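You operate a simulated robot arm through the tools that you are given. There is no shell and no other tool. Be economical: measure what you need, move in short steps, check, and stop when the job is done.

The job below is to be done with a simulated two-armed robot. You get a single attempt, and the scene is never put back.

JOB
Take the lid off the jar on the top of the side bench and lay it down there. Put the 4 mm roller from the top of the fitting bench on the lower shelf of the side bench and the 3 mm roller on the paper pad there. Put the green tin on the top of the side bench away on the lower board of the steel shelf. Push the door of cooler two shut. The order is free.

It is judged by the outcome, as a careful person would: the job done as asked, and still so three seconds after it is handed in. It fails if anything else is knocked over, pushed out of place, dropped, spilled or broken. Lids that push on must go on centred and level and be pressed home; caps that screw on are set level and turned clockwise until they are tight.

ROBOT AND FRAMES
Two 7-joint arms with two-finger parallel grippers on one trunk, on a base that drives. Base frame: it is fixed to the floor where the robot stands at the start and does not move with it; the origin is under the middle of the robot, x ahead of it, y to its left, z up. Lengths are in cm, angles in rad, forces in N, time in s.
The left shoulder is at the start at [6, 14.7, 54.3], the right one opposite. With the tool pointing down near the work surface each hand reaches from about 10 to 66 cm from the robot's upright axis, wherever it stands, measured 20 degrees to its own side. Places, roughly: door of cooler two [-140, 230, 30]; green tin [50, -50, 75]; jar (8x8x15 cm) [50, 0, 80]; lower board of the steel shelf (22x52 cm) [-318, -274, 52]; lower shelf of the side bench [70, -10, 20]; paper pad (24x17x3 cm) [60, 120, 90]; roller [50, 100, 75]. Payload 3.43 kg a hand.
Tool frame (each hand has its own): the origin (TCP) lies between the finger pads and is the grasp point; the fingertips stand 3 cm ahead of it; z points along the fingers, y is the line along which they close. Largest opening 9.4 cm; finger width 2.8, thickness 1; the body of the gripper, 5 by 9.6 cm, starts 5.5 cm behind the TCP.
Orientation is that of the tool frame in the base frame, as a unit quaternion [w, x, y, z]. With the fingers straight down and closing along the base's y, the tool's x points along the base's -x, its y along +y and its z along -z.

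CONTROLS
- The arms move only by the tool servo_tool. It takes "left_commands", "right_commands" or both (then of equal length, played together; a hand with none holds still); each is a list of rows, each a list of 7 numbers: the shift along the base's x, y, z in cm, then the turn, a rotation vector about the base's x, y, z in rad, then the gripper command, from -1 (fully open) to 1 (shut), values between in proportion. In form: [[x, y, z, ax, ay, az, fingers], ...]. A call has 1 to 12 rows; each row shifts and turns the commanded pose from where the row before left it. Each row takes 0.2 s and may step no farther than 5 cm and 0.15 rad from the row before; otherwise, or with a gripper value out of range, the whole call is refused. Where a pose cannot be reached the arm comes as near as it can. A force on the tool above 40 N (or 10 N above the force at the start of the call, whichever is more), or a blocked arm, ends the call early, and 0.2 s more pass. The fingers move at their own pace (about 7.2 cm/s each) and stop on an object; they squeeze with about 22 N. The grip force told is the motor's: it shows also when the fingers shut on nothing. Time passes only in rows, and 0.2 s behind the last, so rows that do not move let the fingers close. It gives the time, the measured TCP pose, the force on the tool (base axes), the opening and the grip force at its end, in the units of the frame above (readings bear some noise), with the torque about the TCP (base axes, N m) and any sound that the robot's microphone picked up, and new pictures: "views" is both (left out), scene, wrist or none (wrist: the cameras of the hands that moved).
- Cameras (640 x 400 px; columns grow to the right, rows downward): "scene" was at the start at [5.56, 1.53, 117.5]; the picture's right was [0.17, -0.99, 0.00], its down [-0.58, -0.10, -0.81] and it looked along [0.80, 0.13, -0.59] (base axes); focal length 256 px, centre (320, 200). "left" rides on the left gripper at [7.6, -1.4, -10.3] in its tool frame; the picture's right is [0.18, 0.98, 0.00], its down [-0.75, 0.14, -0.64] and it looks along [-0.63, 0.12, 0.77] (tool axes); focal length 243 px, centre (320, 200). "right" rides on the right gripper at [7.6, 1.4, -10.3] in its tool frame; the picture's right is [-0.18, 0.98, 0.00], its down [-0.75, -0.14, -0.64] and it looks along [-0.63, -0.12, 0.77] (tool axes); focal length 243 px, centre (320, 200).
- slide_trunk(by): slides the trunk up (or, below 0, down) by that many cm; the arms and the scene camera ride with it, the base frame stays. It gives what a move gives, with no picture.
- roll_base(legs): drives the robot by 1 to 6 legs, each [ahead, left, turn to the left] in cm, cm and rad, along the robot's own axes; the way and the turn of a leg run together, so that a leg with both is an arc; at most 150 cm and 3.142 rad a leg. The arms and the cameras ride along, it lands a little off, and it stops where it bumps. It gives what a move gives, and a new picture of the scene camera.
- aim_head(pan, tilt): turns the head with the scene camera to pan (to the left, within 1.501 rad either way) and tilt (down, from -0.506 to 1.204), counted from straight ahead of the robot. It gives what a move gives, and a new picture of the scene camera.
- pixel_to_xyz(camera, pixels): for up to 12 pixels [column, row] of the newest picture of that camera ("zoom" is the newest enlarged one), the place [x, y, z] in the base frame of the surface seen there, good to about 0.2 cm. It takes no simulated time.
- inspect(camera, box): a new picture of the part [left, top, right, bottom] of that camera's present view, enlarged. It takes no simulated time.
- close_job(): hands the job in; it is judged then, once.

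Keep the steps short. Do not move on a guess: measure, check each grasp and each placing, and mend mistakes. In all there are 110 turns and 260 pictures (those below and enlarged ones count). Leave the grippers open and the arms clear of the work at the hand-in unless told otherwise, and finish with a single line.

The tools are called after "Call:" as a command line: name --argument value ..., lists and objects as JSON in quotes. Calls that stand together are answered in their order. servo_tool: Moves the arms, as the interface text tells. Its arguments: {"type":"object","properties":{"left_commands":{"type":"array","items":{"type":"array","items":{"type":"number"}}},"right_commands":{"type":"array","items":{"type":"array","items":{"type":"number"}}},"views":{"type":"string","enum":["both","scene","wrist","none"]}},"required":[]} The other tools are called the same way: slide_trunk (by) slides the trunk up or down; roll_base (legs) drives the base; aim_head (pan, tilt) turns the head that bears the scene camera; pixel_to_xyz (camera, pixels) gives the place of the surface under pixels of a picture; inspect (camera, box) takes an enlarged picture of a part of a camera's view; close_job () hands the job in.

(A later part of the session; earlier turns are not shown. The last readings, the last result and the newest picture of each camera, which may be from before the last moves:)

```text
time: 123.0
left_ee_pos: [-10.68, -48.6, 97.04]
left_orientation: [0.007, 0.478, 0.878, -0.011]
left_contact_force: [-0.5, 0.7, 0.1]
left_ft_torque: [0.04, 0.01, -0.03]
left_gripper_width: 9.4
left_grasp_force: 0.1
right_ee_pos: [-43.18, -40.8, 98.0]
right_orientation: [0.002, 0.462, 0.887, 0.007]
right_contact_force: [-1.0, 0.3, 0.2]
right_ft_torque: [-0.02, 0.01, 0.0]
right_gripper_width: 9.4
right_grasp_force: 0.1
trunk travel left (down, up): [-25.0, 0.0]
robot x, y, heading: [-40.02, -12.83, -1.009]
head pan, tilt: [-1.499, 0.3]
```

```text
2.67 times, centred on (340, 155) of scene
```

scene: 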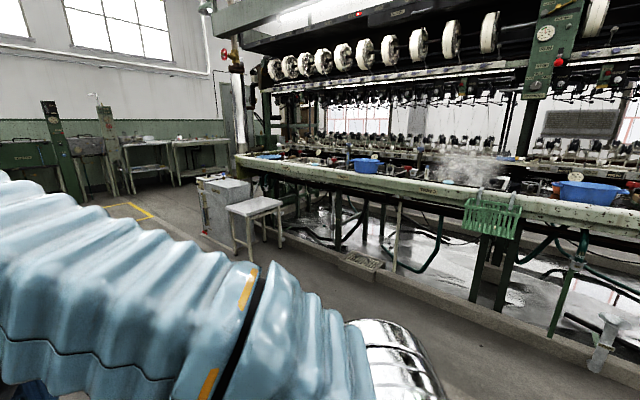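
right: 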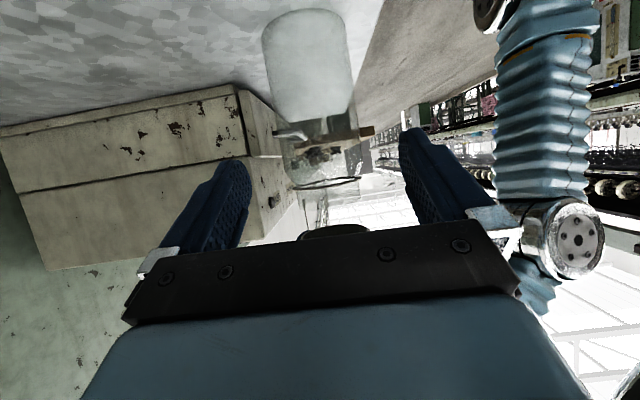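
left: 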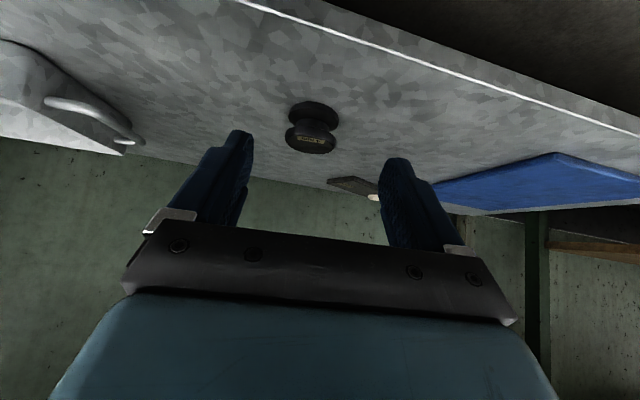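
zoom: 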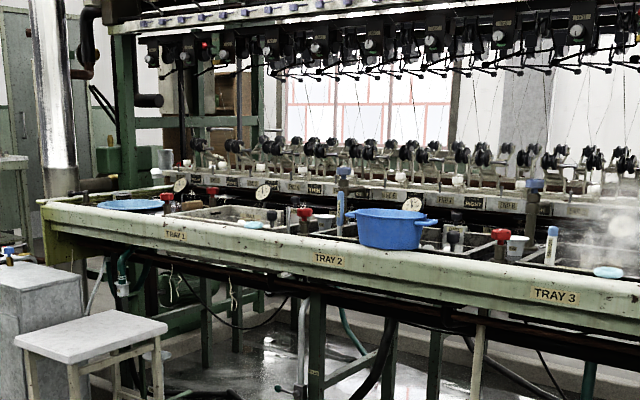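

The machine's end is at y≈−258, so the shelf is round its far end; I'll go there with the tin. First I turn back to face the side bench.

Call:
roll_base --legs '[[0, 0, 1.009], [0, -17, 0]]'

Call:
aim_head --pan -0.2 --tilt 0.6

Call:
servo_tool --left_commands '[[-4, 2, 0, 0, 0, 0, -1], [-4, 2, 0, 0, 0, 0, -1], [-4, 2, 0, 0, 0, 0, -1], [-4, 2, 0, 0, 0, 0, -1], [0, 0, 0, 0, 0, 0, -1]]' --views "scene"

```text
time: 127.0
left_ee_pos: [5.45, -25.25, 97.14]
left_orientation: [0.011, 0.004, 1.0, -0.007]
left_contact_force: [-0.5, 0.0, -0.5]
left_ft_torque: [-0.01, -0.01, 0.02]
left_gripper_width: 9.4
left_grasp_force: 0.2
right_ee_pos: [-18.73, -47.99, 97.94]
right_orientation: [0.0, -0.014, 1.0, 0.006]
right_contact_force: [-0.3, -0.5, -0.8]
right_ft_torque: [-0.03, 0.07, -0.02]
right_gripper_width: 9.39
right_grasp_force: 0.1
trunk travel left (down, up): [-25.0, 0.0]
robot x, y, heading: [-40.59, -30.22, -0.022]
head pan, tilt: [-1.499, 0.3]
```

scene: 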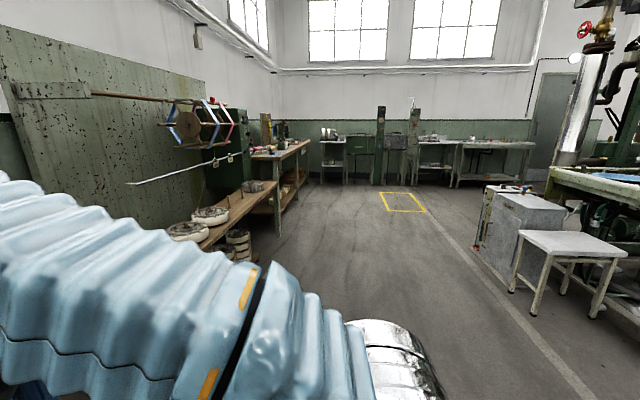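

```text
time: 128.4
left_ee_pos: [5.54, -25.34, 97.18]
left_orientation: [0.012, 0.003, 1.0, -0.007]
left_contact_force: [-0.1, 0.3, 0.6]
left_ft_torque: [0.04, 0.01, 0.02]
left_gripper_width: 9.39
left_grasp_force: 0.0
right_ee_pos: [-18.66, -48.07, 98.03]
right_orientation: [-0.001, -0.015, 1.0, 0.007]
right_contact_force: [0.1, -0.3, 0.0]
right_ft_torque: [-0.01, 0.0, 0.01]
right_gripper_width: 9.41
right_grasp_force: 0.0
trunk travel left (down, up): [-25.0, 0.0]
robot x, y, heading: [-40.55, -29.83, -0.021]
head pan, tilt: [-0.201, 0.6]
```

scene: 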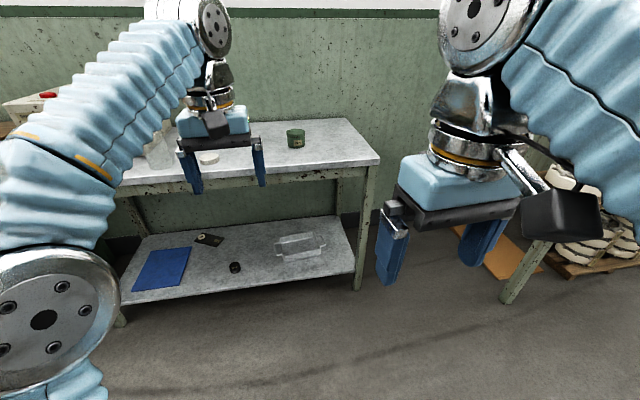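

```text
time: 129.6
left_ee_pos: [-10.56, -17.28, 97.15]
left_orientation: [0.012, 0.004, 1.0, -0.007]
left_contact_force: [0.0, -0.6, -0.8]
left_ft_torque: [-0.07, -0.04, 0.01]
left_gripper_width: 9.4
left_grasp_force: 0.0
right_ee_pos: [-18.76, -47.94, 98.01]
right_orientation: [-0.002, -0.014, 1.0, 0.006]
right_contact_force: [-0.1, 0.2, 0.1]
right_ft_torque: [0.0, -0.02, 0.02]
right_gripper_width: 9.4
right_grasp_force: 0.2
trunk travel left (down, up): [-25.0, 0.0]
robot x, y, heading: [-40.55, -30.21, -0.019]
head pan, tilt: [-0.201, 0.6]
```

scene: 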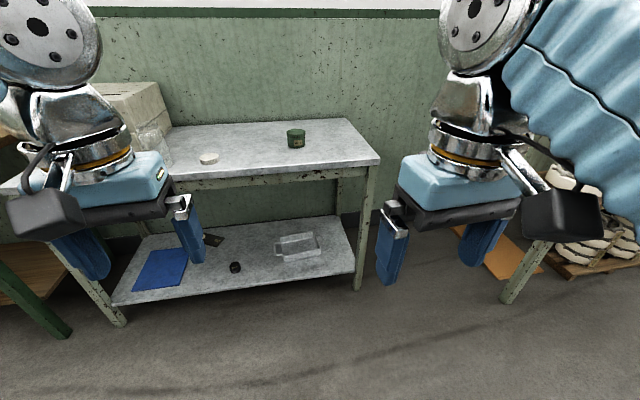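

Now I drive ahead 57 cm with a slight heading fix; both hands stay in free air above the bench.

Call:
roll_base --legs '[[57, 0, 0.02]]'

Call:
inspect --camera "scene" --box '[280, 150, 440, 290]'

```text
time: 132.8
left_ee_pos: [45.26, -16.89, 97.25]
left_orientation: [0.011, -0.01, 1.0, -0.006]
left_contact_force: [0.0, -0.6, 0.4]
left_ft_torque: [-0.02, 0.02, 0.0]
left_gripper_width: 9.43
left_grasp_force: 0.0
right_ee_pos: [37.94, -47.81, 97.94]
right_orientation: [-0.001, -0.027, 1.0, 0.007]
right_contact_force: [-0.3, 0.2, -0.3]
right_ft_torque: [-0.01, 0.0, -0.04]
right_gripper_width: 9.41
right_grasp_force: 0.0
trunk travel left (down, up): [-25.0, 0.0]
robot x, y, heading: [15.76, -30.62, 0.012]
head pan, tilt: [-0.201, 0.6]
```

scene: 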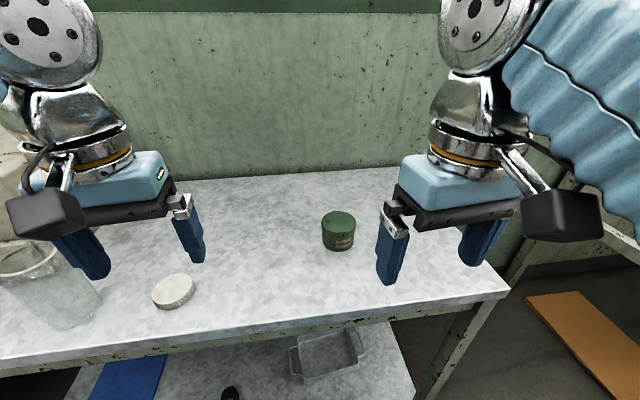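

```text
2.86 times, centred on (360, 220) of scene
```

zoom: 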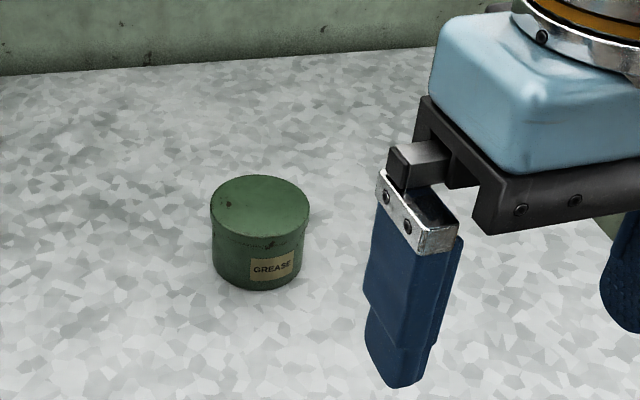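

Call:
pixel_to_xyz --camera "zoom" --pixels '[[260, 205], [214, 205], [306, 205], [260, 179], [260, 232], [260, 240], [255, 280]]'

```text
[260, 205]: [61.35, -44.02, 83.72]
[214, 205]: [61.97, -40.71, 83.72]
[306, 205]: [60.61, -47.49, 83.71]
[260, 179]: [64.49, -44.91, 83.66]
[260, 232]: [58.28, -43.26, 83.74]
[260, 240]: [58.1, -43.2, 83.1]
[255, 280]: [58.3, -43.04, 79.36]
```

Tin centre (61.4, −44.1), diameter 6.9, z 78–83.7. I pitch the right hand 0.8 rad and bring it behind the tin.

Call:
servo_tool --right_commands '[[2.4, 0.62, -1.2, 0, -0.134, 0, -1], [2.4, 0.62, -1.2, 0, -0.134, 0, -1], [2.4, 0.62, -1.2, 0, -0.133, 0, -1], [2.4, 0.62, -1.2, 0, -0.133, 0, -1], [2.4, 0.62, -1.2, 0, -0.133, 0, -1], [2.4, 0.62, -1.2, 0, -0.133, 0, -1], [0, 0, 0, 0, 0, 0, -1]]' --views "both"

```text
time: 134.4
left_ee_pos: [45.19, -16.88, 97.03]
left_orientation: [0.011, -0.01, 1.0, -0.007]
left_contact_force: [0.0, 0.8, 0.6]
left_ft_torque: [-0.03, 0.0, 0.0]
left_gripper_width: 9.41
left_grasp_force: 0.1
right_ee_pos: [52.3, -44.01, 90.67]
right_orientation: [0.389, -0.029, 0.921, -0.005]
right_contact_force: [-0.7, 1.1, -0.1]
right_ft_torque: [0.04, 0.03, 0.0]
right_gripper_width: 9.39
right_grasp_force: 0.1
trunk travel left (down, up): [-25.0, 0.0]
robot x, y, heading: [15.57, -30.51, 0.008]
head pan, tilt: [-0.201, 0.6]
```

scene: 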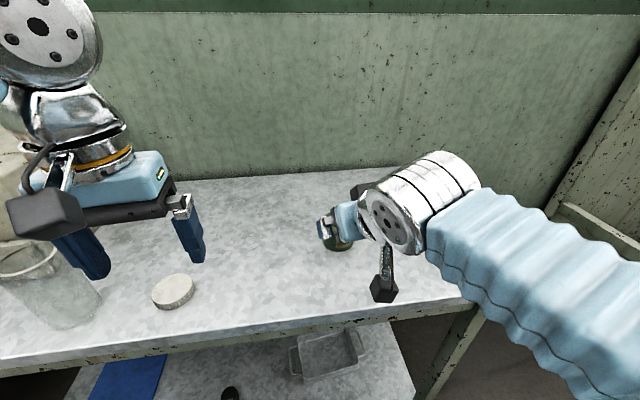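
right: 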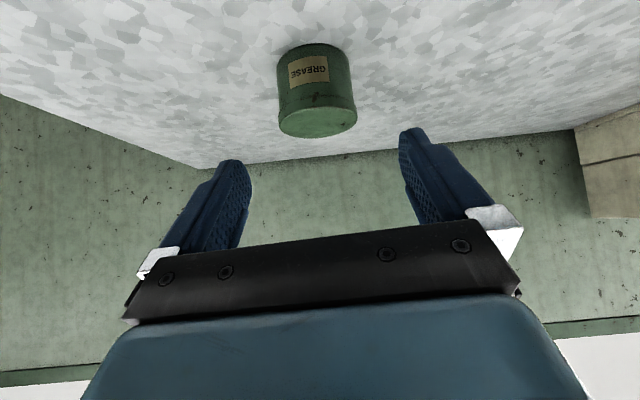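

Tin is centred between the fingers. I advance along the tool axis to the tin.

Call:
servo_tool --right_commands '[[1.8, 0, -1.7, 0, 0, 0, -1], [1.8, 0, -1.7, 0, 0, 0, -1], [1.8, 0, -1.7, 0, 0, 0, -1], [1.8, -0.05, -1.7, 0, 0, 0, -1], [1.6, 0, -1.6, 0, 0, 0, -1], [0, 0, 0, 0, 0, 0, -1]]' --views "wrist"

```text
time: 135.8
left_ee_pos: [45.25, -16.82, 97.12]
left_orientation: [0.011, -0.009, 1.0, -0.007]
left_contact_force: [0.6, -0.4, -1.0]
left_ft_torque: [0.0, 0.01, 0.03]
left_gripper_width: 9.43
left_grasp_force: 0.0
right_ee_pos: [61.32, -44.05, 82.31]
right_orientation: [0.388, -0.029, 0.921, -0.004]
right_contact_force: [0.2, -0.4, 0.3]
right_ft_torque: [0.0, -0.01, -0.01]
right_gripper_width: 9.42
right_grasp_force: 0.2
trunk travel left (down, up): [-25.0, 0.0]
robot x, y, heading: [15.34, -30.33, 0.005]
head pan, tilt: [-0.201, 0.6]
```

right: 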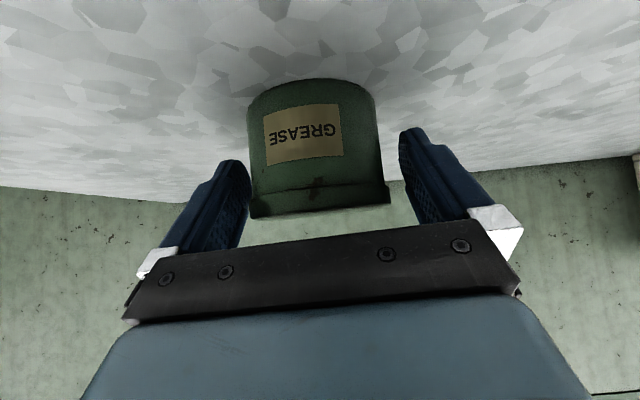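

Well placed at the tin's sides. I lower 0.3, close, and lift 1.5 cm.

Call:
servo_tool --right_commands '[[0, 0, -0.3, 0, 0, 0, -0.6], [0, 0, 0, 0, 0, 0, 0], [0, 0, 0, 0, 0, 0, 1], [0, 0, 0, 0, 0, 0, 1], [0, 0, 0, 0, 0, 0, 1], [0, 0, 0.7, 0, 0, 0, 1], [0, 0, 0.8, 0, 0, 0, 1], [0, 0, 0, 0, 0, 0, 1]]' --views "both"

```text
time: 137.7
left_ee_pos: [45.24, -16.82, 97.16]
left_orientation: [0.011, -0.01, 1.0, -0.007]
left_contact_force: [0.2, -0.3, 0.9]
left_ft_torque: [-0.02, -0.01, 0.03]
left_gripper_width: 9.42
left_grasp_force: 0.1
right_ee_pos: [61.23, -44.14, 83.68]
right_orientation: [0.388, -0.029, 0.921, -0.005]
right_contact_force: [0.7, 0.0, -2.2]
right_ft_torque: [-0.01, 0.01, 0.0]
right_gripper_width: 7.75
right_grasp_force: 22.1
trunk travel left (down, up): [-25.0, 0.0]
robot x, y, heading: [15.87, -30.23, 0.006]
head pan, tilt: [-0.201, 0.6]
```

scene: 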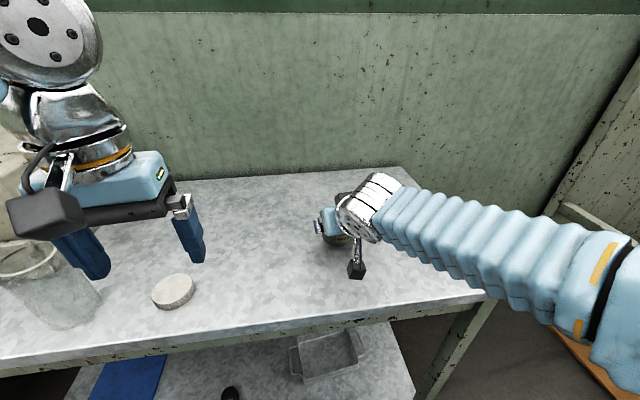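
right: 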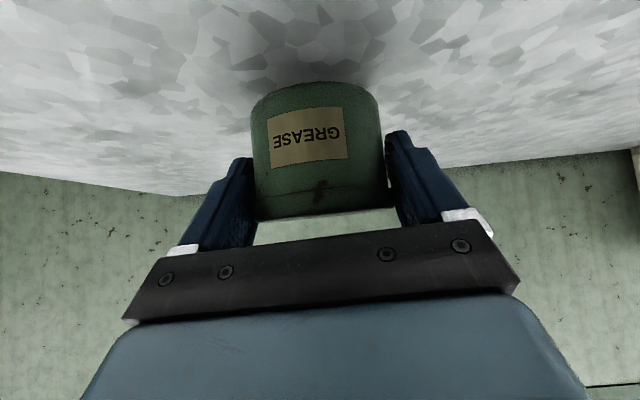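

Held, lifted. I raise and draw the tin back close to the robot.

Call:
servo_tool --right_commands '[[0, 0, 3, 0, 0, 0, 1], [-3, 0, 3, 0, 0, 0, 1], [-4, 0, 2, 0, 0, 0, 1], [-4, 0, 1.5, 0, 0, 0, 1], [-4, 0.5, 0, 0, 0, 0, 1], [-4, 0.5, 0, 0, 0, 0, 1], [-4, 0.5, 0, 0, 0, 0, 1], [0, 0, 0, 0, 0, 0, 1]]' --views "both"

```text
time: 139.4
left_ee_pos: [45.12, -16.93, 97.23]
left_orientation: [0.011, -0.011, 1.0, -0.007]
left_contact_force: [0.2, 0.0, 0.9]
left_ft_torque: [-0.01, 0.03, 0.02]
left_gripper_width: 9.4
left_grasp_force: 0.0
right_ee_pos: [37.96, -42.42, 93.0]
right_orientation: [0.389, -0.028, 0.921, -0.006]
right_contact_force: [0.0, 0.2, -2.1]
right_ft_torque: [0.02, 0.02, 0.02]
right_gripper_width: 7.79
right_grasp_force: 21.7
trunk travel left (down, up): [-25.0, 0.0]
robot x, y, heading: [15.93, -30.39, 0.007]
head pan, tilt: [-0.201, 0.6]
```

scene: 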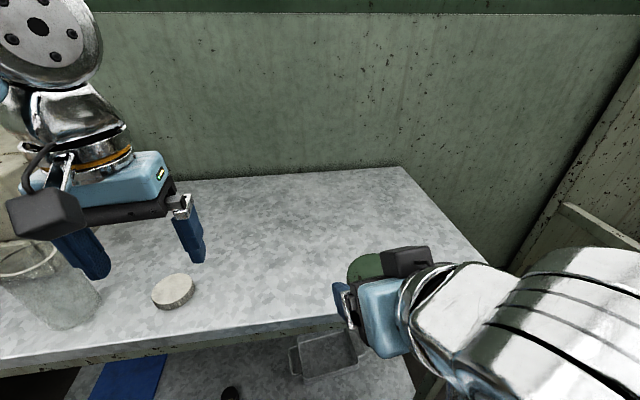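
right: 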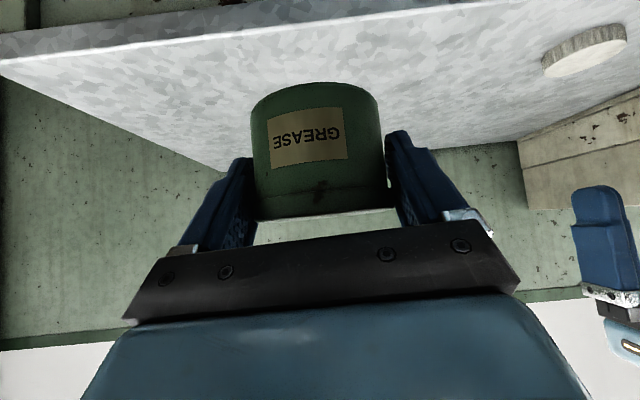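

I back off 125 cm, turn right to face −y, and drive down the free aisle to about y −300.

Call:
roll_base --legs '[[-125, 0, 0], [0, 0, -1.577], [135, 0, 0], [135, 0, 0]]'

Call:
aim_head --pan -1.3 --tilt 0.3

```text
time: 162.5
left_ee_pos: [-92.08, -332.3, 97.19]
left_orientation: [0.003, 0.685, 0.728, -0.012]
left_contact_force: [0.3, 0.5, -0.2]
left_ft_torque: [0.0, 0.0, -0.04]
left_gripper_width: 9.4
left_grasp_force: 0.1
right_ee_pos: [-117.92, -326.19, 93.11]
right_orientation: [0.277, 0.617, 0.684, -0.273]
right_contact_force: [-0.1, -0.3, -2.0]
right_ft_torque: [0.0, -0.03, 0.01]
right_gripper_width: 7.76
right_grasp_force: 21.8
trunk travel left (down, up): [-25.0, 0.0]
robot x, y, heading: [-106.66, -303.34, -1.527]
head pan, tilt: [-0.201, 0.6]
```

scene: 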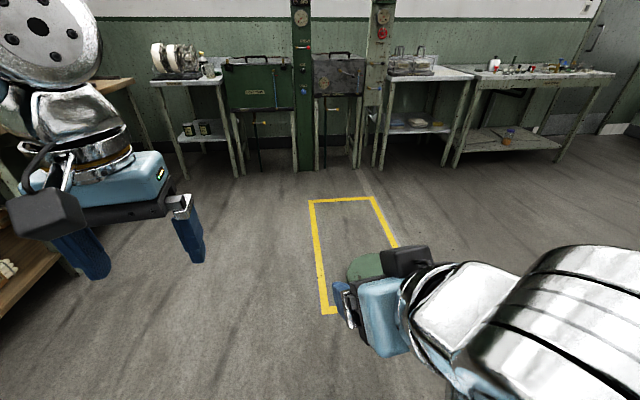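

```text
time: 163.9
left_ee_pos: [-92.04, -332.39, 97.12]
left_orientation: [0.004, 0.685, 0.728, -0.013]
left_contact_force: [0.5, -0.9, 0.8]
left_ft_torque: [0.0, 0.01, 0.01]
left_gripper_width: 9.42
left_grasp_force: 0.1
right_ee_pos: [-118.02, -326.24, 93.08]
right_orientation: [0.277, 0.617, 0.684, -0.272]
right_contact_force: [0.0, 0.3, -2.6]
right_ft_torque: [-0.02, -0.03, 0.0]
right_gripper_width: 7.76
right_grasp_force: 21.6
trunk travel left (down, up): [-25.0, 0.0]
robot x, y, heading: [-106.4, -303.38, -1.522]
head pan, tilt: [-1.3, 0.3]
```

scene: 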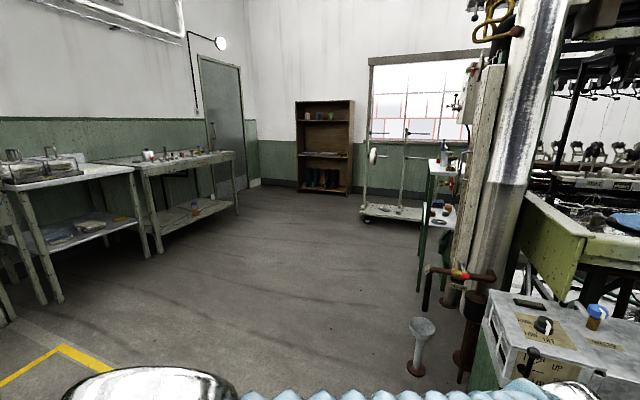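

I see a narrow steel stand at about (435,200) with boards. I zoom and measure.

Call:
inspect --camera "scene" --box '[350, 120, 510, 270]'

Call:
pixel_to_xyz --camera "scene" --pixels '[[443, 170], [440, 212], [432, 222], [448, 205], [420, 275], [390, 210], [425, 180], [428, 350], [445, 150], [335, 150], [475, 290]]'

```text
2.67 times, centred on (430, 195) of scene
```

zoom: 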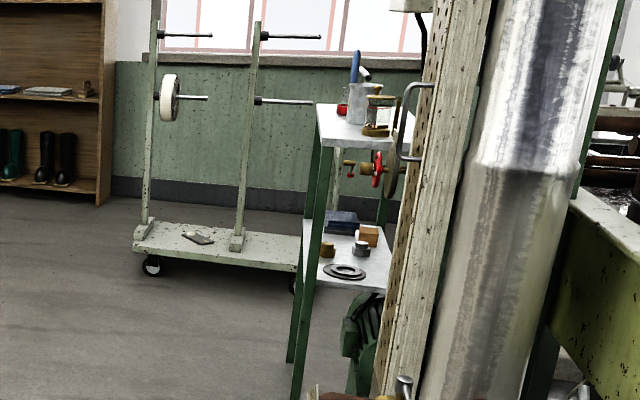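

```text
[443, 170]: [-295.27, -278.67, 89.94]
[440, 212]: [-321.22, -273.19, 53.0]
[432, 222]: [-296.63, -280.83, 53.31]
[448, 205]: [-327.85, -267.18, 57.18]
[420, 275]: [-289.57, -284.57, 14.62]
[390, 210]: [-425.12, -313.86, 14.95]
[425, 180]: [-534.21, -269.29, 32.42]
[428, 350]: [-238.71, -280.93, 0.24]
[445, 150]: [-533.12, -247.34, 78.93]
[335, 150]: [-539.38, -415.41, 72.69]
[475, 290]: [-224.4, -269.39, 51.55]
```

The steel shelf: boards at z 90 and 52.8, long side along x (−292…−344), open toward −y. I drive to y −375, turn to face +y, and strafe left to about x −300.

Call:
roll_base --legs '[[72, 0, 0], [0, 0, 3.09], [0, 120, 0]]'

Call:
aim_head --pan 0.7 --tilt 0.5

```text
time: 180.6
left_ee_pos: [-231.77, -324.4, 97.21]
left_orientation: [0.012, -0.641, 0.768, 0.003]
left_contact_force: [-0.4, -0.1, -0.6]
left_ft_torque: [0.01, -0.01, 0.0]
left_gripper_width: 9.42
left_grasp_force: 0.1
right_ee_pos: [-208.15, -336.42, 92.99]
right_orientation: [0.304, -0.605, 0.695, 0.242]
right_contact_force: [0.3, 0.2, -2.8]
right_ft_torque: [0.01, -0.01, -0.01]
right_gripper_width: 7.73
right_grasp_force: 21.7
trunk travel left (down, up): [-25.0, 0.0]
robot x, y, heading: [-224.67, -356.04, 1.374]
head pan, tilt: [-1.3, 0.3]
```

scene: 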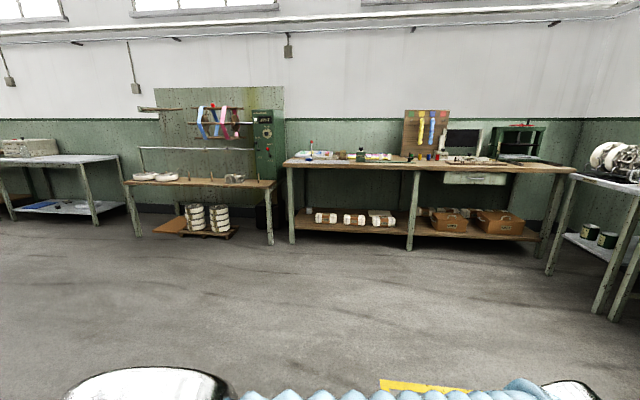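

```text
time: 182.5
left_ee_pos: [-231.85, -324.39, 97.14]
left_orientation: [0.013, -0.641, 0.767, 0.002]
left_contact_force: [0.5, -0.6, -0.3]
left_ft_torque: [-0.01, 0.02, 0.0]
left_gripper_width: 9.4
left_grasp_force: 0.0
right_ee_pos: [-208.18, -336.5, 93.02]
right_orientation: [0.304, -0.605, 0.695, 0.242]
right_contact_force: [0.3, 0.6, -1.6]
right_ft_torque: [0.0, 0.01, 0.01]
right_gripper_width: 7.75
right_grasp_force: 22.1
trunk travel left (down, up): [-25.0, 0.0]
robot x, y, heading: [-224.46, -356.27, 1.376]
head pan, tilt: [0.7, 0.499]
```

scene: 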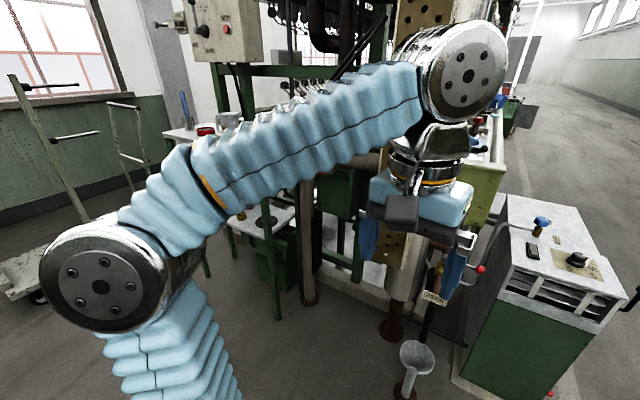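

Heading drifted to 1.376. I correct it, back up a little and strafe left to about x −300.

Call:
roll_base --legs '[[0, 0, 0.195], [-18, 0, 0], [0, 72, 0]]'

Call:
aim_head --pan 0.0 --tilt 0.6

```text
time: 188.3
left_ee_pos: [-310.8, -343.97, 97.21]
left_orientation: [-0.014, 0.711, -0.703, -0.003]
left_contact_force: [0.0, 0.9, -1.3]
left_ft_torque: [-0.01, 0.01, 0.0]
left_gripper_width: 9.41
left_grasp_force: 0.1
right_ee_pos: [-285.38, -351.52, 93.05]
right_orientation: [-0.281, 0.667, -0.635, -0.27]
right_contact_force: [-0.1, -0.4, -1.8]
right_ft_torque: [0.0, 0.03, -0.01]
right_gripper_width: 7.75
right_grasp_force: 21.8
trunk travel left (down, up): [-25.0, 0.0]
robot x, y, heading: [-297.52, -373.58, 1.571]
head pan, tilt: [0.7, 0.499]
```

scene: 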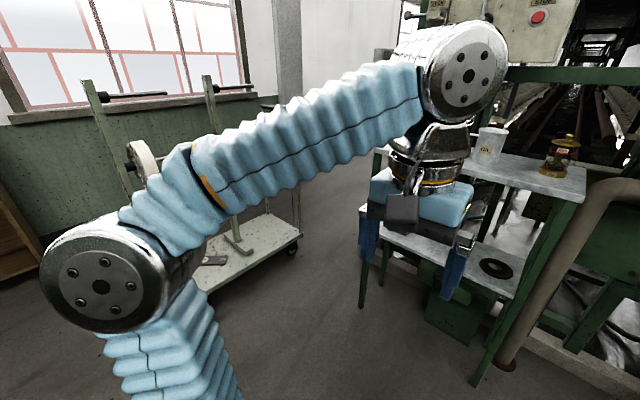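

```text
time: 189.4
left_ee_pos: [-310.91, -344.01, 97.18]
left_orientation: [-0.013, 0.711, -0.703, -0.003]
left_contact_force: [-0.8, -0.2, -0.3]
left_ft_torque: [0.02, -0.01, 0.02]
left_gripper_width: 9.42
left_grasp_force: 0.1
right_ee_pos: [-285.29, -351.45, 93.1]
right_orientation: [-0.28, 0.668, -0.635, -0.269]
right_contact_force: [-0.3, 1.1, -1.8]
right_ft_torque: [-0.04, 0.01, -0.01]
right_gripper_width: 7.74
right_grasp_force: 22.2
trunk travel left (down, up): [-25.0, 0.0]
robot x, y, heading: [-297.53, -373.41, 1.569]
head pan, tilt: [0.0, 0.6]
```

scene: 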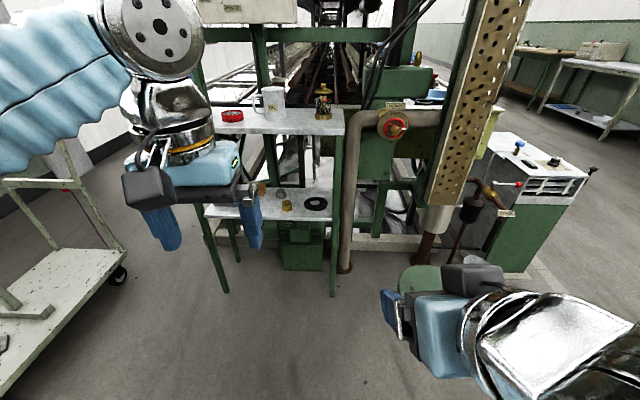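

Call:
inspect --camera "scene" --box '[190, 90, 360, 260]'

Call:
pixel_to_xyz --camera "scene" --pixels '[[225, 205], [330, 218], [316, 204], [287, 205], [270, 215], [300, 190], [330, 190], [250, 192], [340, 130], [210, 130], [300, 212], [335, 280]]'

```text
2.35 times, centred on (275, 175) of scene
```

zoom: 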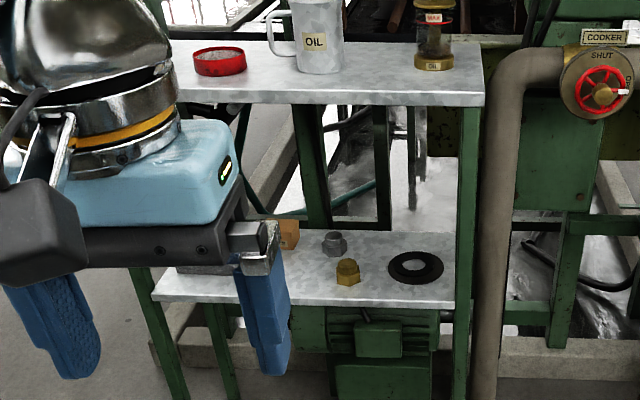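

```text
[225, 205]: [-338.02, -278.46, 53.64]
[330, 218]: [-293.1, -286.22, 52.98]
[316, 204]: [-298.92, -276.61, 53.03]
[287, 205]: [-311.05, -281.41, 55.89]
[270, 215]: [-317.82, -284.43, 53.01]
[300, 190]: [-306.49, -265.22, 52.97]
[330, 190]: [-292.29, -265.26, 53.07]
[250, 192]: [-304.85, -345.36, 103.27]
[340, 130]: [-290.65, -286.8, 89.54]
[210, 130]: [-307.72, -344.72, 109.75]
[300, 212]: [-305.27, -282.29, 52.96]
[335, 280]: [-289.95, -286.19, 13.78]
```

The left hand hides the left part of the board. I move it left and back, then look again.

Call:
servo_tool --left_commands '[[-4, -2, 0, 0, 0, 0, -1], [-4, -2, 0, 0, 0, 0, -1], [-4, -2, 0, 0, 0, 0, -1], [-4, -2, 0, 0, 0, 0, -1]]' --views "scene"

Call:
inspect --camera "scene" --box '[180, 90, 360, 250]'

```text
time: 190.4
left_ee_pos: [-326.72, -351.89, 96.79]
left_orientation: [-0.012, 0.71, -0.704, -0.004]
left_contact_force: [-0.7, 0.9, 0.5]
left_ft_torque: [0.0, 0.06, -0.03]
left_gripper_width: 9.39
left_grasp_force: 0.1
right_ee_pos: [-285.39, -351.42, 93.04]
right_orientation: [-0.28, 0.668, -0.635, -0.269]
right_contact_force: [-0.5, 0.4, -2.7]
right_ft_torque: [-0.04, -0.02, 0.0]
right_gripper_width: 7.75
right_grasp_force: 22.4
trunk travel left (down, up): [-25.0, 0.0]
robot x, y, heading: [-297.98, -373.72, 1.565]
head pan, tilt: [0.0, 0.6]
```

scene: 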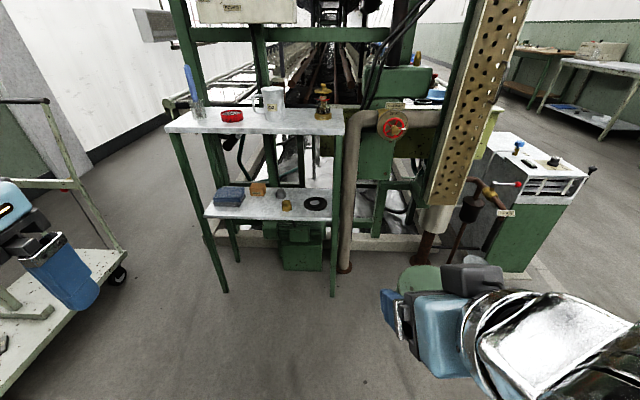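

```text
2.50 times, centred on (270, 170) of scene
```

zoom: 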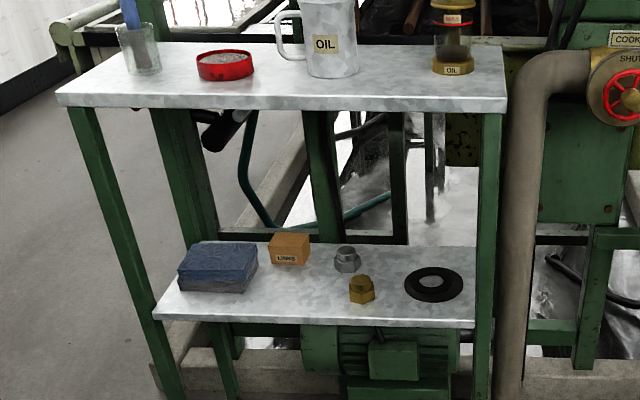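

Call:
pixel_to_xyz --camera "zoom" --pixels '[[300, 295], [300, 318], [257, 285], [245, 290], [290, 262], [347, 270], [361, 300], [348, 285], [405, 285], [300, 272], [330, 315], [165, 312]]'

Call:
pixel_to_xyz --camera "zoom" --pixels '[[276, 262], [308, 262], [376, 292], [335, 262], [180, 288], [470, 318], [390, 255], [460, 255], [430, 252], [498, 90], [498, 108]]'

```text
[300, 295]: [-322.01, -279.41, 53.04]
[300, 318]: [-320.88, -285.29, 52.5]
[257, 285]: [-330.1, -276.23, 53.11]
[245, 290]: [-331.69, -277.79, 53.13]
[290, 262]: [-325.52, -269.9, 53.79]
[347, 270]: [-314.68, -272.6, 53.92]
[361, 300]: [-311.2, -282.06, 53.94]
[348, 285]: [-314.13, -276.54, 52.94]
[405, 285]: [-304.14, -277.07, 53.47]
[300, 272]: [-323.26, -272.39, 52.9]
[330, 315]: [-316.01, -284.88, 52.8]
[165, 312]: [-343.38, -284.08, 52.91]
```

```text
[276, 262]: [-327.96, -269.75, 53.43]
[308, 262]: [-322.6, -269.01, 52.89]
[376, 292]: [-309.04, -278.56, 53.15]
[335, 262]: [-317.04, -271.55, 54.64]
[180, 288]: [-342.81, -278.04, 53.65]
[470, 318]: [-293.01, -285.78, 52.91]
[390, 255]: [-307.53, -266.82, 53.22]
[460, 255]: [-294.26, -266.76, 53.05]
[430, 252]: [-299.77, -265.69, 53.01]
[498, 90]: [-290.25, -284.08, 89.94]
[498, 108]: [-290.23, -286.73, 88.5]
```

Board z 53.0; free spot about (−321.5, −280) between the blue box (edge −330) and the brass nut (−313). I check the trolley's distance before strafing left.

Call:
pixel_to_xyz --camera "scene" --pixels '[[118, 275], [120, 255], [60, 330], [75, 180], [5, 390], [110, 245], [45, 290]]'

```text
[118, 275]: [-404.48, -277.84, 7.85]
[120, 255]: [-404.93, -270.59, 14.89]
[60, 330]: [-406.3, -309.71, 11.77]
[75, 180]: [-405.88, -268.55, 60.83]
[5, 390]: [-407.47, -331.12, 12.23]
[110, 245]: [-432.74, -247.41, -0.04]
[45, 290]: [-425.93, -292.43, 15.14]
```

Trolley edge is at x −404, far enough. I strafe left 23, go ahead 36, and lower the trunk by 12.

Call:
roll_base --legs '[[0, 23, 0], [36, 0, 0]]'

Call:
slide_trunk --by -12

Call:
aim_head --pan 0.0 --tilt 0.7

```text
time: 194.0
left_ee_pos: [-349.23, -316.74, 96.83]
left_orientation: [-0.013, 0.71, -0.704, -0.004]
left_contact_force: [-0.2, -0.4, 1.0]
left_ft_torque: [0.0, 0.01, -0.02]
left_gripper_width: 9.39
left_grasp_force: 0.0
right_ee_pos: [-307.87, -316.45, 93.0]
right_orientation: [-0.28, 0.667, -0.635, -0.27]
right_contact_force: [0.3, 0.0, -2.8]
right_ft_torque: [0.02, -0.02, -0.04]
right_gripper_width: 7.77
right_grasp_force: 22.3
trunk travel left (down, up): [-25.0, 0.0]
robot x, y, heading: [-319.91, -338.47, 1.57]
head pan, tilt: [0.0, 0.6]
```

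scene: 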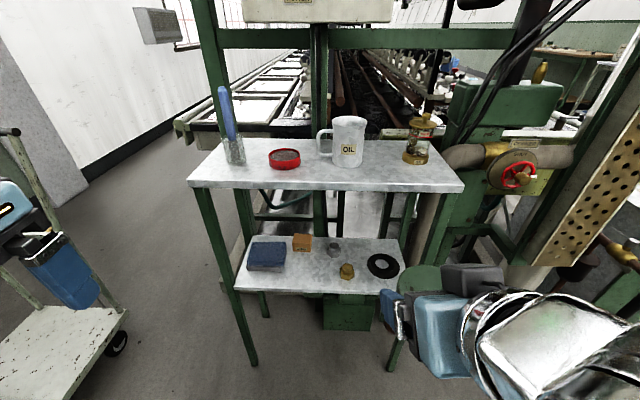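

```text
time: 195.5
left_ee_pos: [-349.21, -316.74, 84.86]
left_orientation: [-0.013, 0.71, -0.705, -0.004]
left_contact_force: [0.1, 0.0, -0.4]
left_ft_torque: [0.02, -0.01, 0.01]
left_gripper_width: 9.41
left_grasp_force: 0.0
right_ee_pos: [-307.89, -316.44, 81.08]
right_orientation: [-0.28, 0.667, -0.636, -0.269]
right_contact_force: [0.0, 0.2, -2.2]
right_ft_torque: [-0.04, -0.03, -0.01]
right_gripper_width: 7.78
right_grasp_force: 21.2
trunk travel left (down, up): [-13.0, 12.0]
robot x, y, heading: [-320.08, -338.89, 1.563]
head pan, tilt: [0.0, 0.6]
```

```text
time: 196.2
left_ee_pos: [-349.22, -316.71, 84.8]
left_orientation: [-0.013, 0.709, -0.705, -0.003]
left_contact_force: [0.6, -0.6, 0.8]
left_ft_torque: [0.0, 0.01, -0.02]
left_gripper_width: 9.39
left_grasp_force: 0.1
right_ee_pos: [-307.81, -316.44, 81.09]
right_orientation: [-0.28, 0.667, -0.636, -0.27]
right_contact_force: [-0.4, 0.3, -2.9]
right_ft_torque: [0.01, 0.0, 0.04]
right_gripper_width: 7.74
right_grasp_force: 21.8
trunk travel left (down, up): [-13.0, 12.0]
robot x, y, heading: [-320.21, -338.63, 1.561]
head pan, tilt: [0.0, 0.7]
```

scene: 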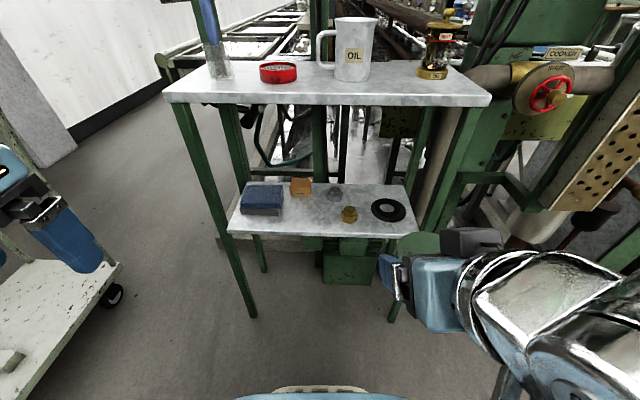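

The tool points exactly toward +y and down. I bring the tin in front of the gap: (−321.5, −303, 64).

Call:
servo_tool --right_commands '[[-2.3, 0, -3, 0, 0, 0, 1], [-2.3, 0, -3, 0, 0, 0, 1], [-2.3, 2, -3, 0, 0, 0, 1], [-2.3, 3, -3, 0, 0, 0, 1], [-2.3, 4, -3, 0, 0, 0, 1], [-2.2, 4, -2, 0, 0, 0, 1], [0, 0, 0, 0, 0, 0, 1]]' --views "both"

```text
refused: row 5 steps farther than a row can; nothing moved
```

Call:
servo_tool --right_commands '[[-2.3, 0, -3, 0, 0, 0, 1], [-2.3, 0, -3, 0, 0, 0, 1], [-2.3, 2, -3, 0, 0, 0, 1], [-2.3, 3, -3, 0, 0, 0, 1], [-2.3, 3, -3, 0, 0, 0, 1], [-2.2, 3, -2, 0, 0, 0, 1], [0, 2, 0, 0, 0, 0, 1], [0, 0, 0, 0, 0, 0, 1]]' --views "both"

```text
time: 197.9
left_ee_pos: [-349.34, -316.79, 84.87]
left_orientation: [-0.013, 0.709, -0.705, -0.003]
left_contact_force: [-0.3, 0.4, -0.1]
left_ft_torque: [-0.03, 0.01, -0.03]
left_gripper_width: 9.43
left_grasp_force: 0.2
right_ee_pos: [-321.54, -303.16, 63.82]
right_orientation: [-0.28, 0.667, -0.636, -0.269]
right_contact_force: [0.4, 0.4, -1.3]
right_ft_torque: [-0.04, 0.0, 0.0]
right_gripper_width: 7.72
right_grasp_force: 21.5
trunk travel left (down, up): [-13.0, 12.0]
robot x, y, heading: [-320.33, -338.51, 1.566]
head pan, tilt: [0.0, 0.7]
```

scene: 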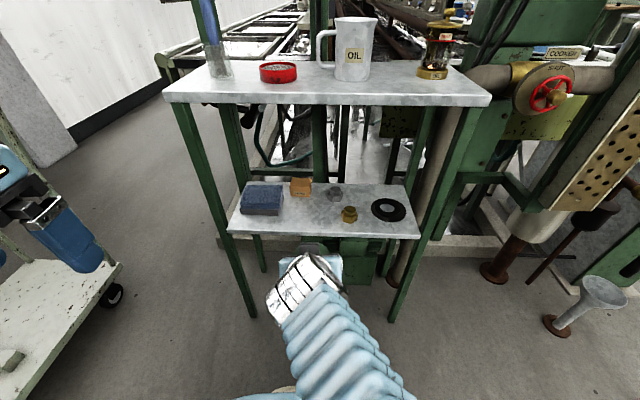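
right: 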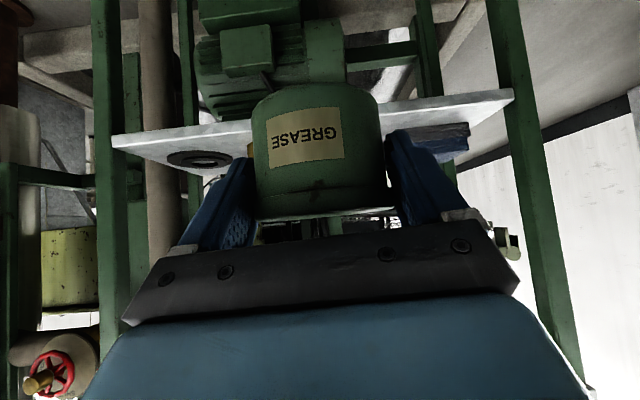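

Gap is clear. I enter at z 62.5 to y −283.

Call:
servo_tool --right_commands '[[0, 3.4, -0.3, 0, 0, 0, 1], [0, 3.4, -0.3, 0, 0, 0, 1], [0, 3.4, -0.3, 0, 0, 0, 1], [0, 3.4, -0.2, 0, 0, 0, 1], [0, 3.3, 0, 0, 0, 0, 1], [0, 3.3, 0, 0, 0, 0, 1], [0, 0, 0, 0, 0, 0, 1]]' --views "both"

```text
time: 199.6
left_ee_pos: [-349.3, -316.65, 84.82]
left_orientation: [-0.014, 0.709, -0.705, -0.003]
left_contact_force: [0.0, 0.5, 0.9]
left_ft_torque: [-0.01, -0.02, -0.01]
left_gripper_width: 9.4
left_grasp_force: 0.1
right_ee_pos: [-321.62, -283.28, 63.02]
right_orientation: [-0.28, 0.667, -0.636, -0.269]
right_contact_force: [-0.1, 0.3, -1.6]
right_ft_torque: [-0.02, 0.01, -0.01]
right_gripper_width: 7.75
right_grasp_force: 22.3
trunk travel left (down, up): [-13.0, 12.0]
robot x, y, heading: [-320.25, -338.27, 1.563]
head pan, tilt: [0.0, 0.7]
```

scene: 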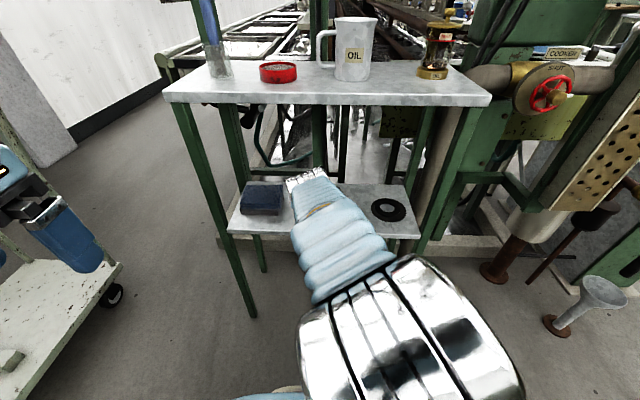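
right: 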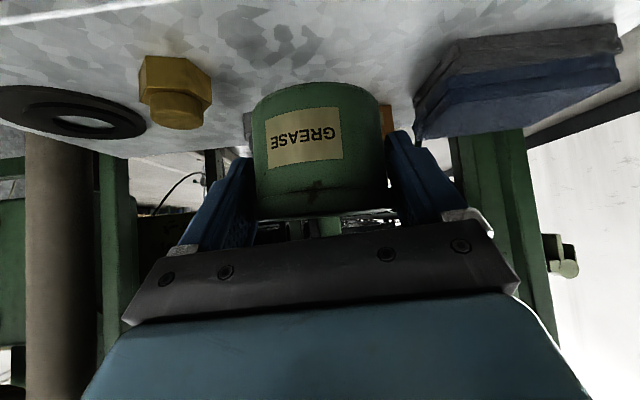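

Before lowering I measure the neighbours from the wrist camera.

Call:
pixel_to_xyz --camera "right" --pixels '[[425, 105], [422, 125], [445, 50], [208, 105], [212, 90], [240, 120], [385, 110], [300, 60], [335, 60]]'

```text
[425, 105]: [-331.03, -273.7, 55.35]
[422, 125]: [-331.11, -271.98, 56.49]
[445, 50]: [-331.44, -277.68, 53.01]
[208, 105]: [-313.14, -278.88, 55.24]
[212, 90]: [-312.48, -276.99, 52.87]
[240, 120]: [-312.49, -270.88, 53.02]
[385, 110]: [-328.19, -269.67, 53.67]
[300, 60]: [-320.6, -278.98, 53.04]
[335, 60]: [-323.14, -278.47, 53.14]
```

Gap is −331…−313.2, so centre −322. I shift there, y −280, and lower to z 57.6.

Call:
servo_tool --right_commands '[[-0.3, 1.6, -0.8, 0, 0, 0, 1], [-0.2, 1.6, -0.8, 0, 0, 0, 1], [0, 0, -1.5, 0, 0, 0, 1], [0, 0, -1.5, 0, 0, 0, 1], [0, 0, -0.6, 0, 0, 0, 1], [0, 0, 0, 0, 0, 0, 1]]' --views "wrist"

```text
time: 200.9
left_ee_pos: [-349.28, -316.71, 84.88]
left_orientation: [-0.013, 0.71, -0.705, -0.003]
left_contact_force: [0.1, -0.3, 0.7]
left_ft_torque: [0.0, 0.0, 0.02]
left_gripper_width: 9.39
left_grasp_force: 0.1
right_ee_pos: [-322.1, -280.21, 57.79]
right_orientation: [-0.28, 0.667, -0.636, -0.27]
right_contact_force: [0.0, 0.0, -2.6]
right_ft_torque: [-0.06, 0.01, -0.01]
right_gripper_width: 7.76
right_grasp_force: 22.2
trunk travel left (down, up): [-13.0, 12.0]
robot x, y, heading: [-319.96, -338.75, 1.564]
head pan, tilt: [0.0, 0.7]
```

right: 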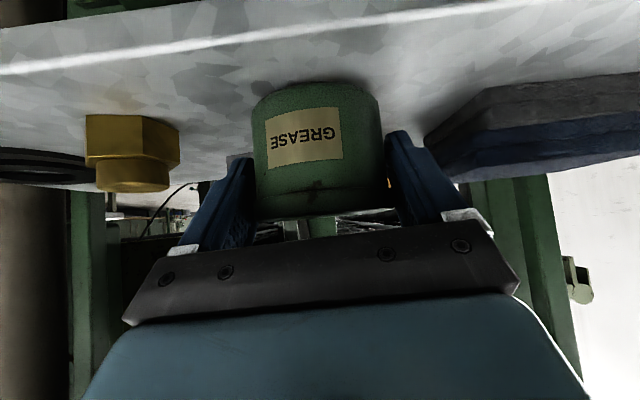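

Call:
servo_tool --right_commands '[[0, 0, -0.3, 0, 0, 0, 1], [0, 0, -0.2, 0, 0, 0, 1], [0, 0, -0.15, 0, 0, 0, 1], [0, 0, -0.15, 0, 0, 0, 1]]' --views "none"

```text
time: 201.9
left_ee_pos: [-349.3, -316.8, 84.93]
left_orientation: [-0.013, 0.709, -0.705, -0.004]
left_contact_force: [0.2, 0.0, -0.3]
left_ft_torque: [0.01, -0.02, 0.02]
left_gripper_width: 9.4
left_grasp_force: 0.1
right_ee_pos: [-322.18, -280.01, 57.21]
right_orientation: [-0.281, 0.666, -0.635, -0.271]
right_contact_force: [-2.1, -1.4, 10.4]
right_ft_torque: [-0.22, -0.24, -0.14]
right_gripper_width: 7.75
right_grasp_force: 22.0
trunk travel left (down, up): [-13.0, 12.0]
robot x, y, heading: [-320.24, -338.58, 1.561]
head pan, tilt: [0.0, 0.7]
```

Contact (10 N up). I release to 9 cm and back out along the tool axis.

Call:
servo_tool --right_commands '[[0, 0, 0.1, 0, 0, 0, -0.7], [0, 0, 0, 0, 0, 0, -0.85], [0, 0, 0, 0, 0, 0, -0.85], [0, -1.4, 1.4, 0, 0, 0, -0.85], [0, -1.4, 1.4, 0, 0, 0, -0.85], [0, -1.5, 1.5, 0, 0, 0, -0.85], [0, -2.5, 1.5, 0, 0, 0, -0.85], [0, -3.5, 1, 0, 0, 0, -0.85], [0, -4, 0, 0, 0, 0, -0.85], [0, -4, 0, 0, 0, 0, -0.85]]' --views "both"

```text
time: 204.0
left_ee_pos: [-349.26, -316.67, 84.83]
left_orientation: [-0.014, 0.71, -0.704, -0.004]
left_contact_force: [-0.6, -0.7, 0.8]
left_ft_torque: [-0.04, 0.01, 0.0]
left_gripper_width: 9.4
left_grasp_force: 0.1
right_ee_pos: [-313.37, -290.62, 60.67]
right_orientation: [0.278, -0.603, 0.715, 0.218]
right_contact_force: [-0.7, -0.1, -0.4]
right_ft_torque: [-0.01, -0.01, 0.03]
right_gripper_width: 8.7
right_grasp_force: 0.1
trunk travel left (down, up): [-13.0, 12.0]
robot x, y, heading: [-320.12, -338.59, 1.562]
head pan, tilt: [0.0, 0.7]
stopped in row 10 (right hand): the arm was blocked; the commanded pose is now the measured one
```

scene: 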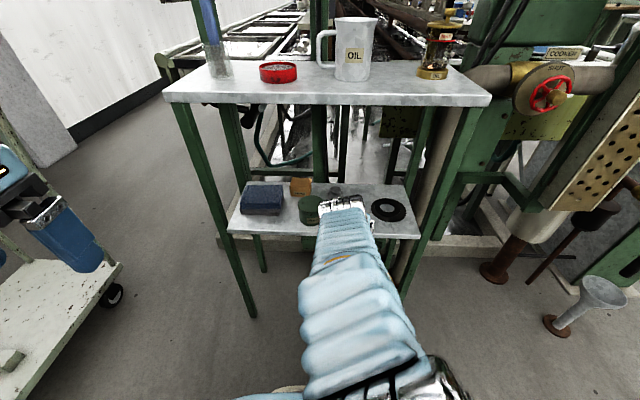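
right: 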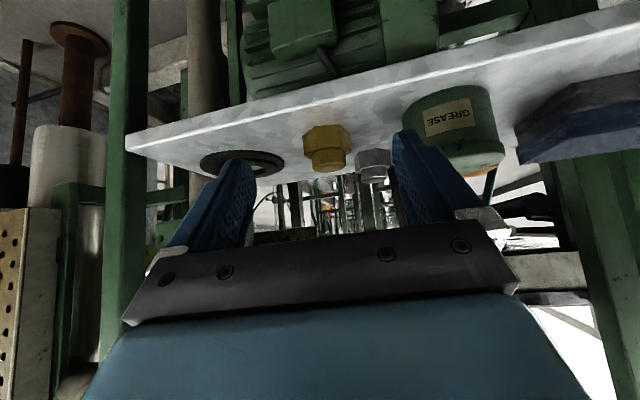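

The arm was blocked and the hand deviated to the right. I check the tin and neighbours.

Call:
inspect --camera "scene" --box '[210, 150, 430, 290]'

Call:
pixel_to_xyz --camera "right" --pixels '[[450, 115], [403, 110], [500, 105], [325, 130], [346, 150], [535, 130], [372, 160], [240, 160]]'

```text
2.86 times, centred on (320, 220) of scene
```

zoom: 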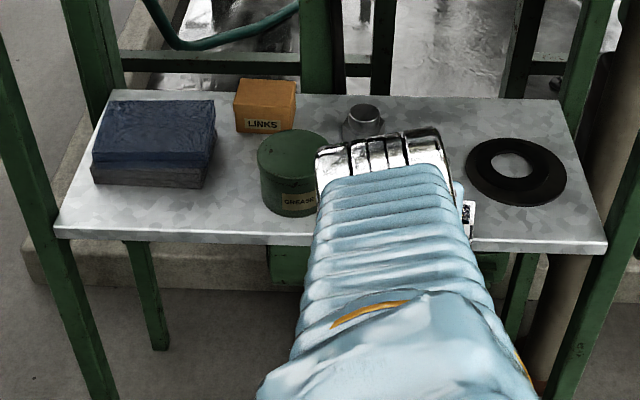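

```text
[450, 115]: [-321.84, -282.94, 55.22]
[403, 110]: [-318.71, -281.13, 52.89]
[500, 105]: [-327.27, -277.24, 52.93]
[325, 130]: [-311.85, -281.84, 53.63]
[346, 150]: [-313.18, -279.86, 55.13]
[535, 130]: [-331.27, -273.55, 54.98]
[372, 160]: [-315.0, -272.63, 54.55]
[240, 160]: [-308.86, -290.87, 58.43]
```

Tin stands at (−322, −280) and neighbours are unmoved; the hand is outside the board. I simply drive back 30 cm.

Call:
roll_base --legs '[[-30, 0, 0]]'

Call:
inspect --camera "scene" --box '[200, 100, 420, 240]'

```text
time: 206.1
left_ee_pos: [-349.57, -347.45, 84.93]
left_orientation: [-0.013, 0.711, -0.703, -0.003]
left_contact_force: [0.4, -0.5, -0.3]
left_ft_torque: [-0.01, -0.01, 0.03]
left_gripper_width: 9.42
left_grasp_force: 0.1
right_ee_pos: [-313.83, -321.04, 60.74]
right_orientation: [0.278, -0.606, 0.713, 0.218]
right_contact_force: [-0.1, 0.0, 0.1]
right_ft_torque: [0.0, -0.03, 0.02]
right_gripper_width: 8.7
right_grasp_force: 0.1
trunk travel left (down, up): [-13.0, 12.0]
robot x, y, heading: [-320.05, -369.29, 1.571]
head pan, tilt: [0.0, 0.7]
```

scene: 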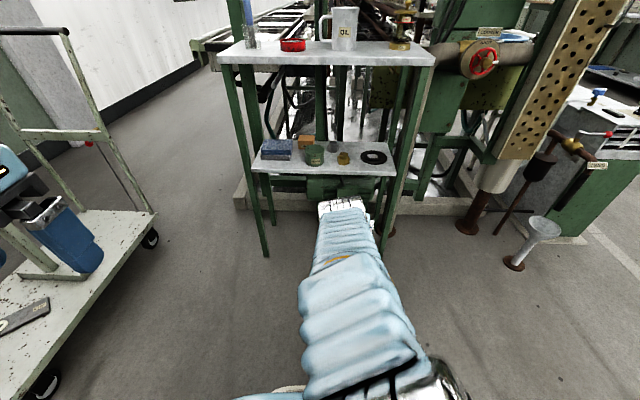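

```text
2.86 times, centred on (310, 170) of scene
```

zoom: 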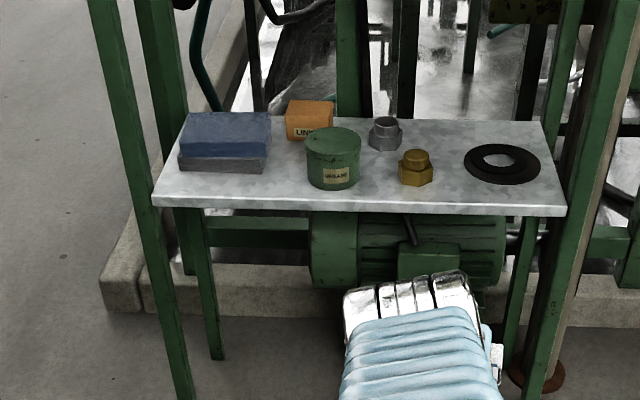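

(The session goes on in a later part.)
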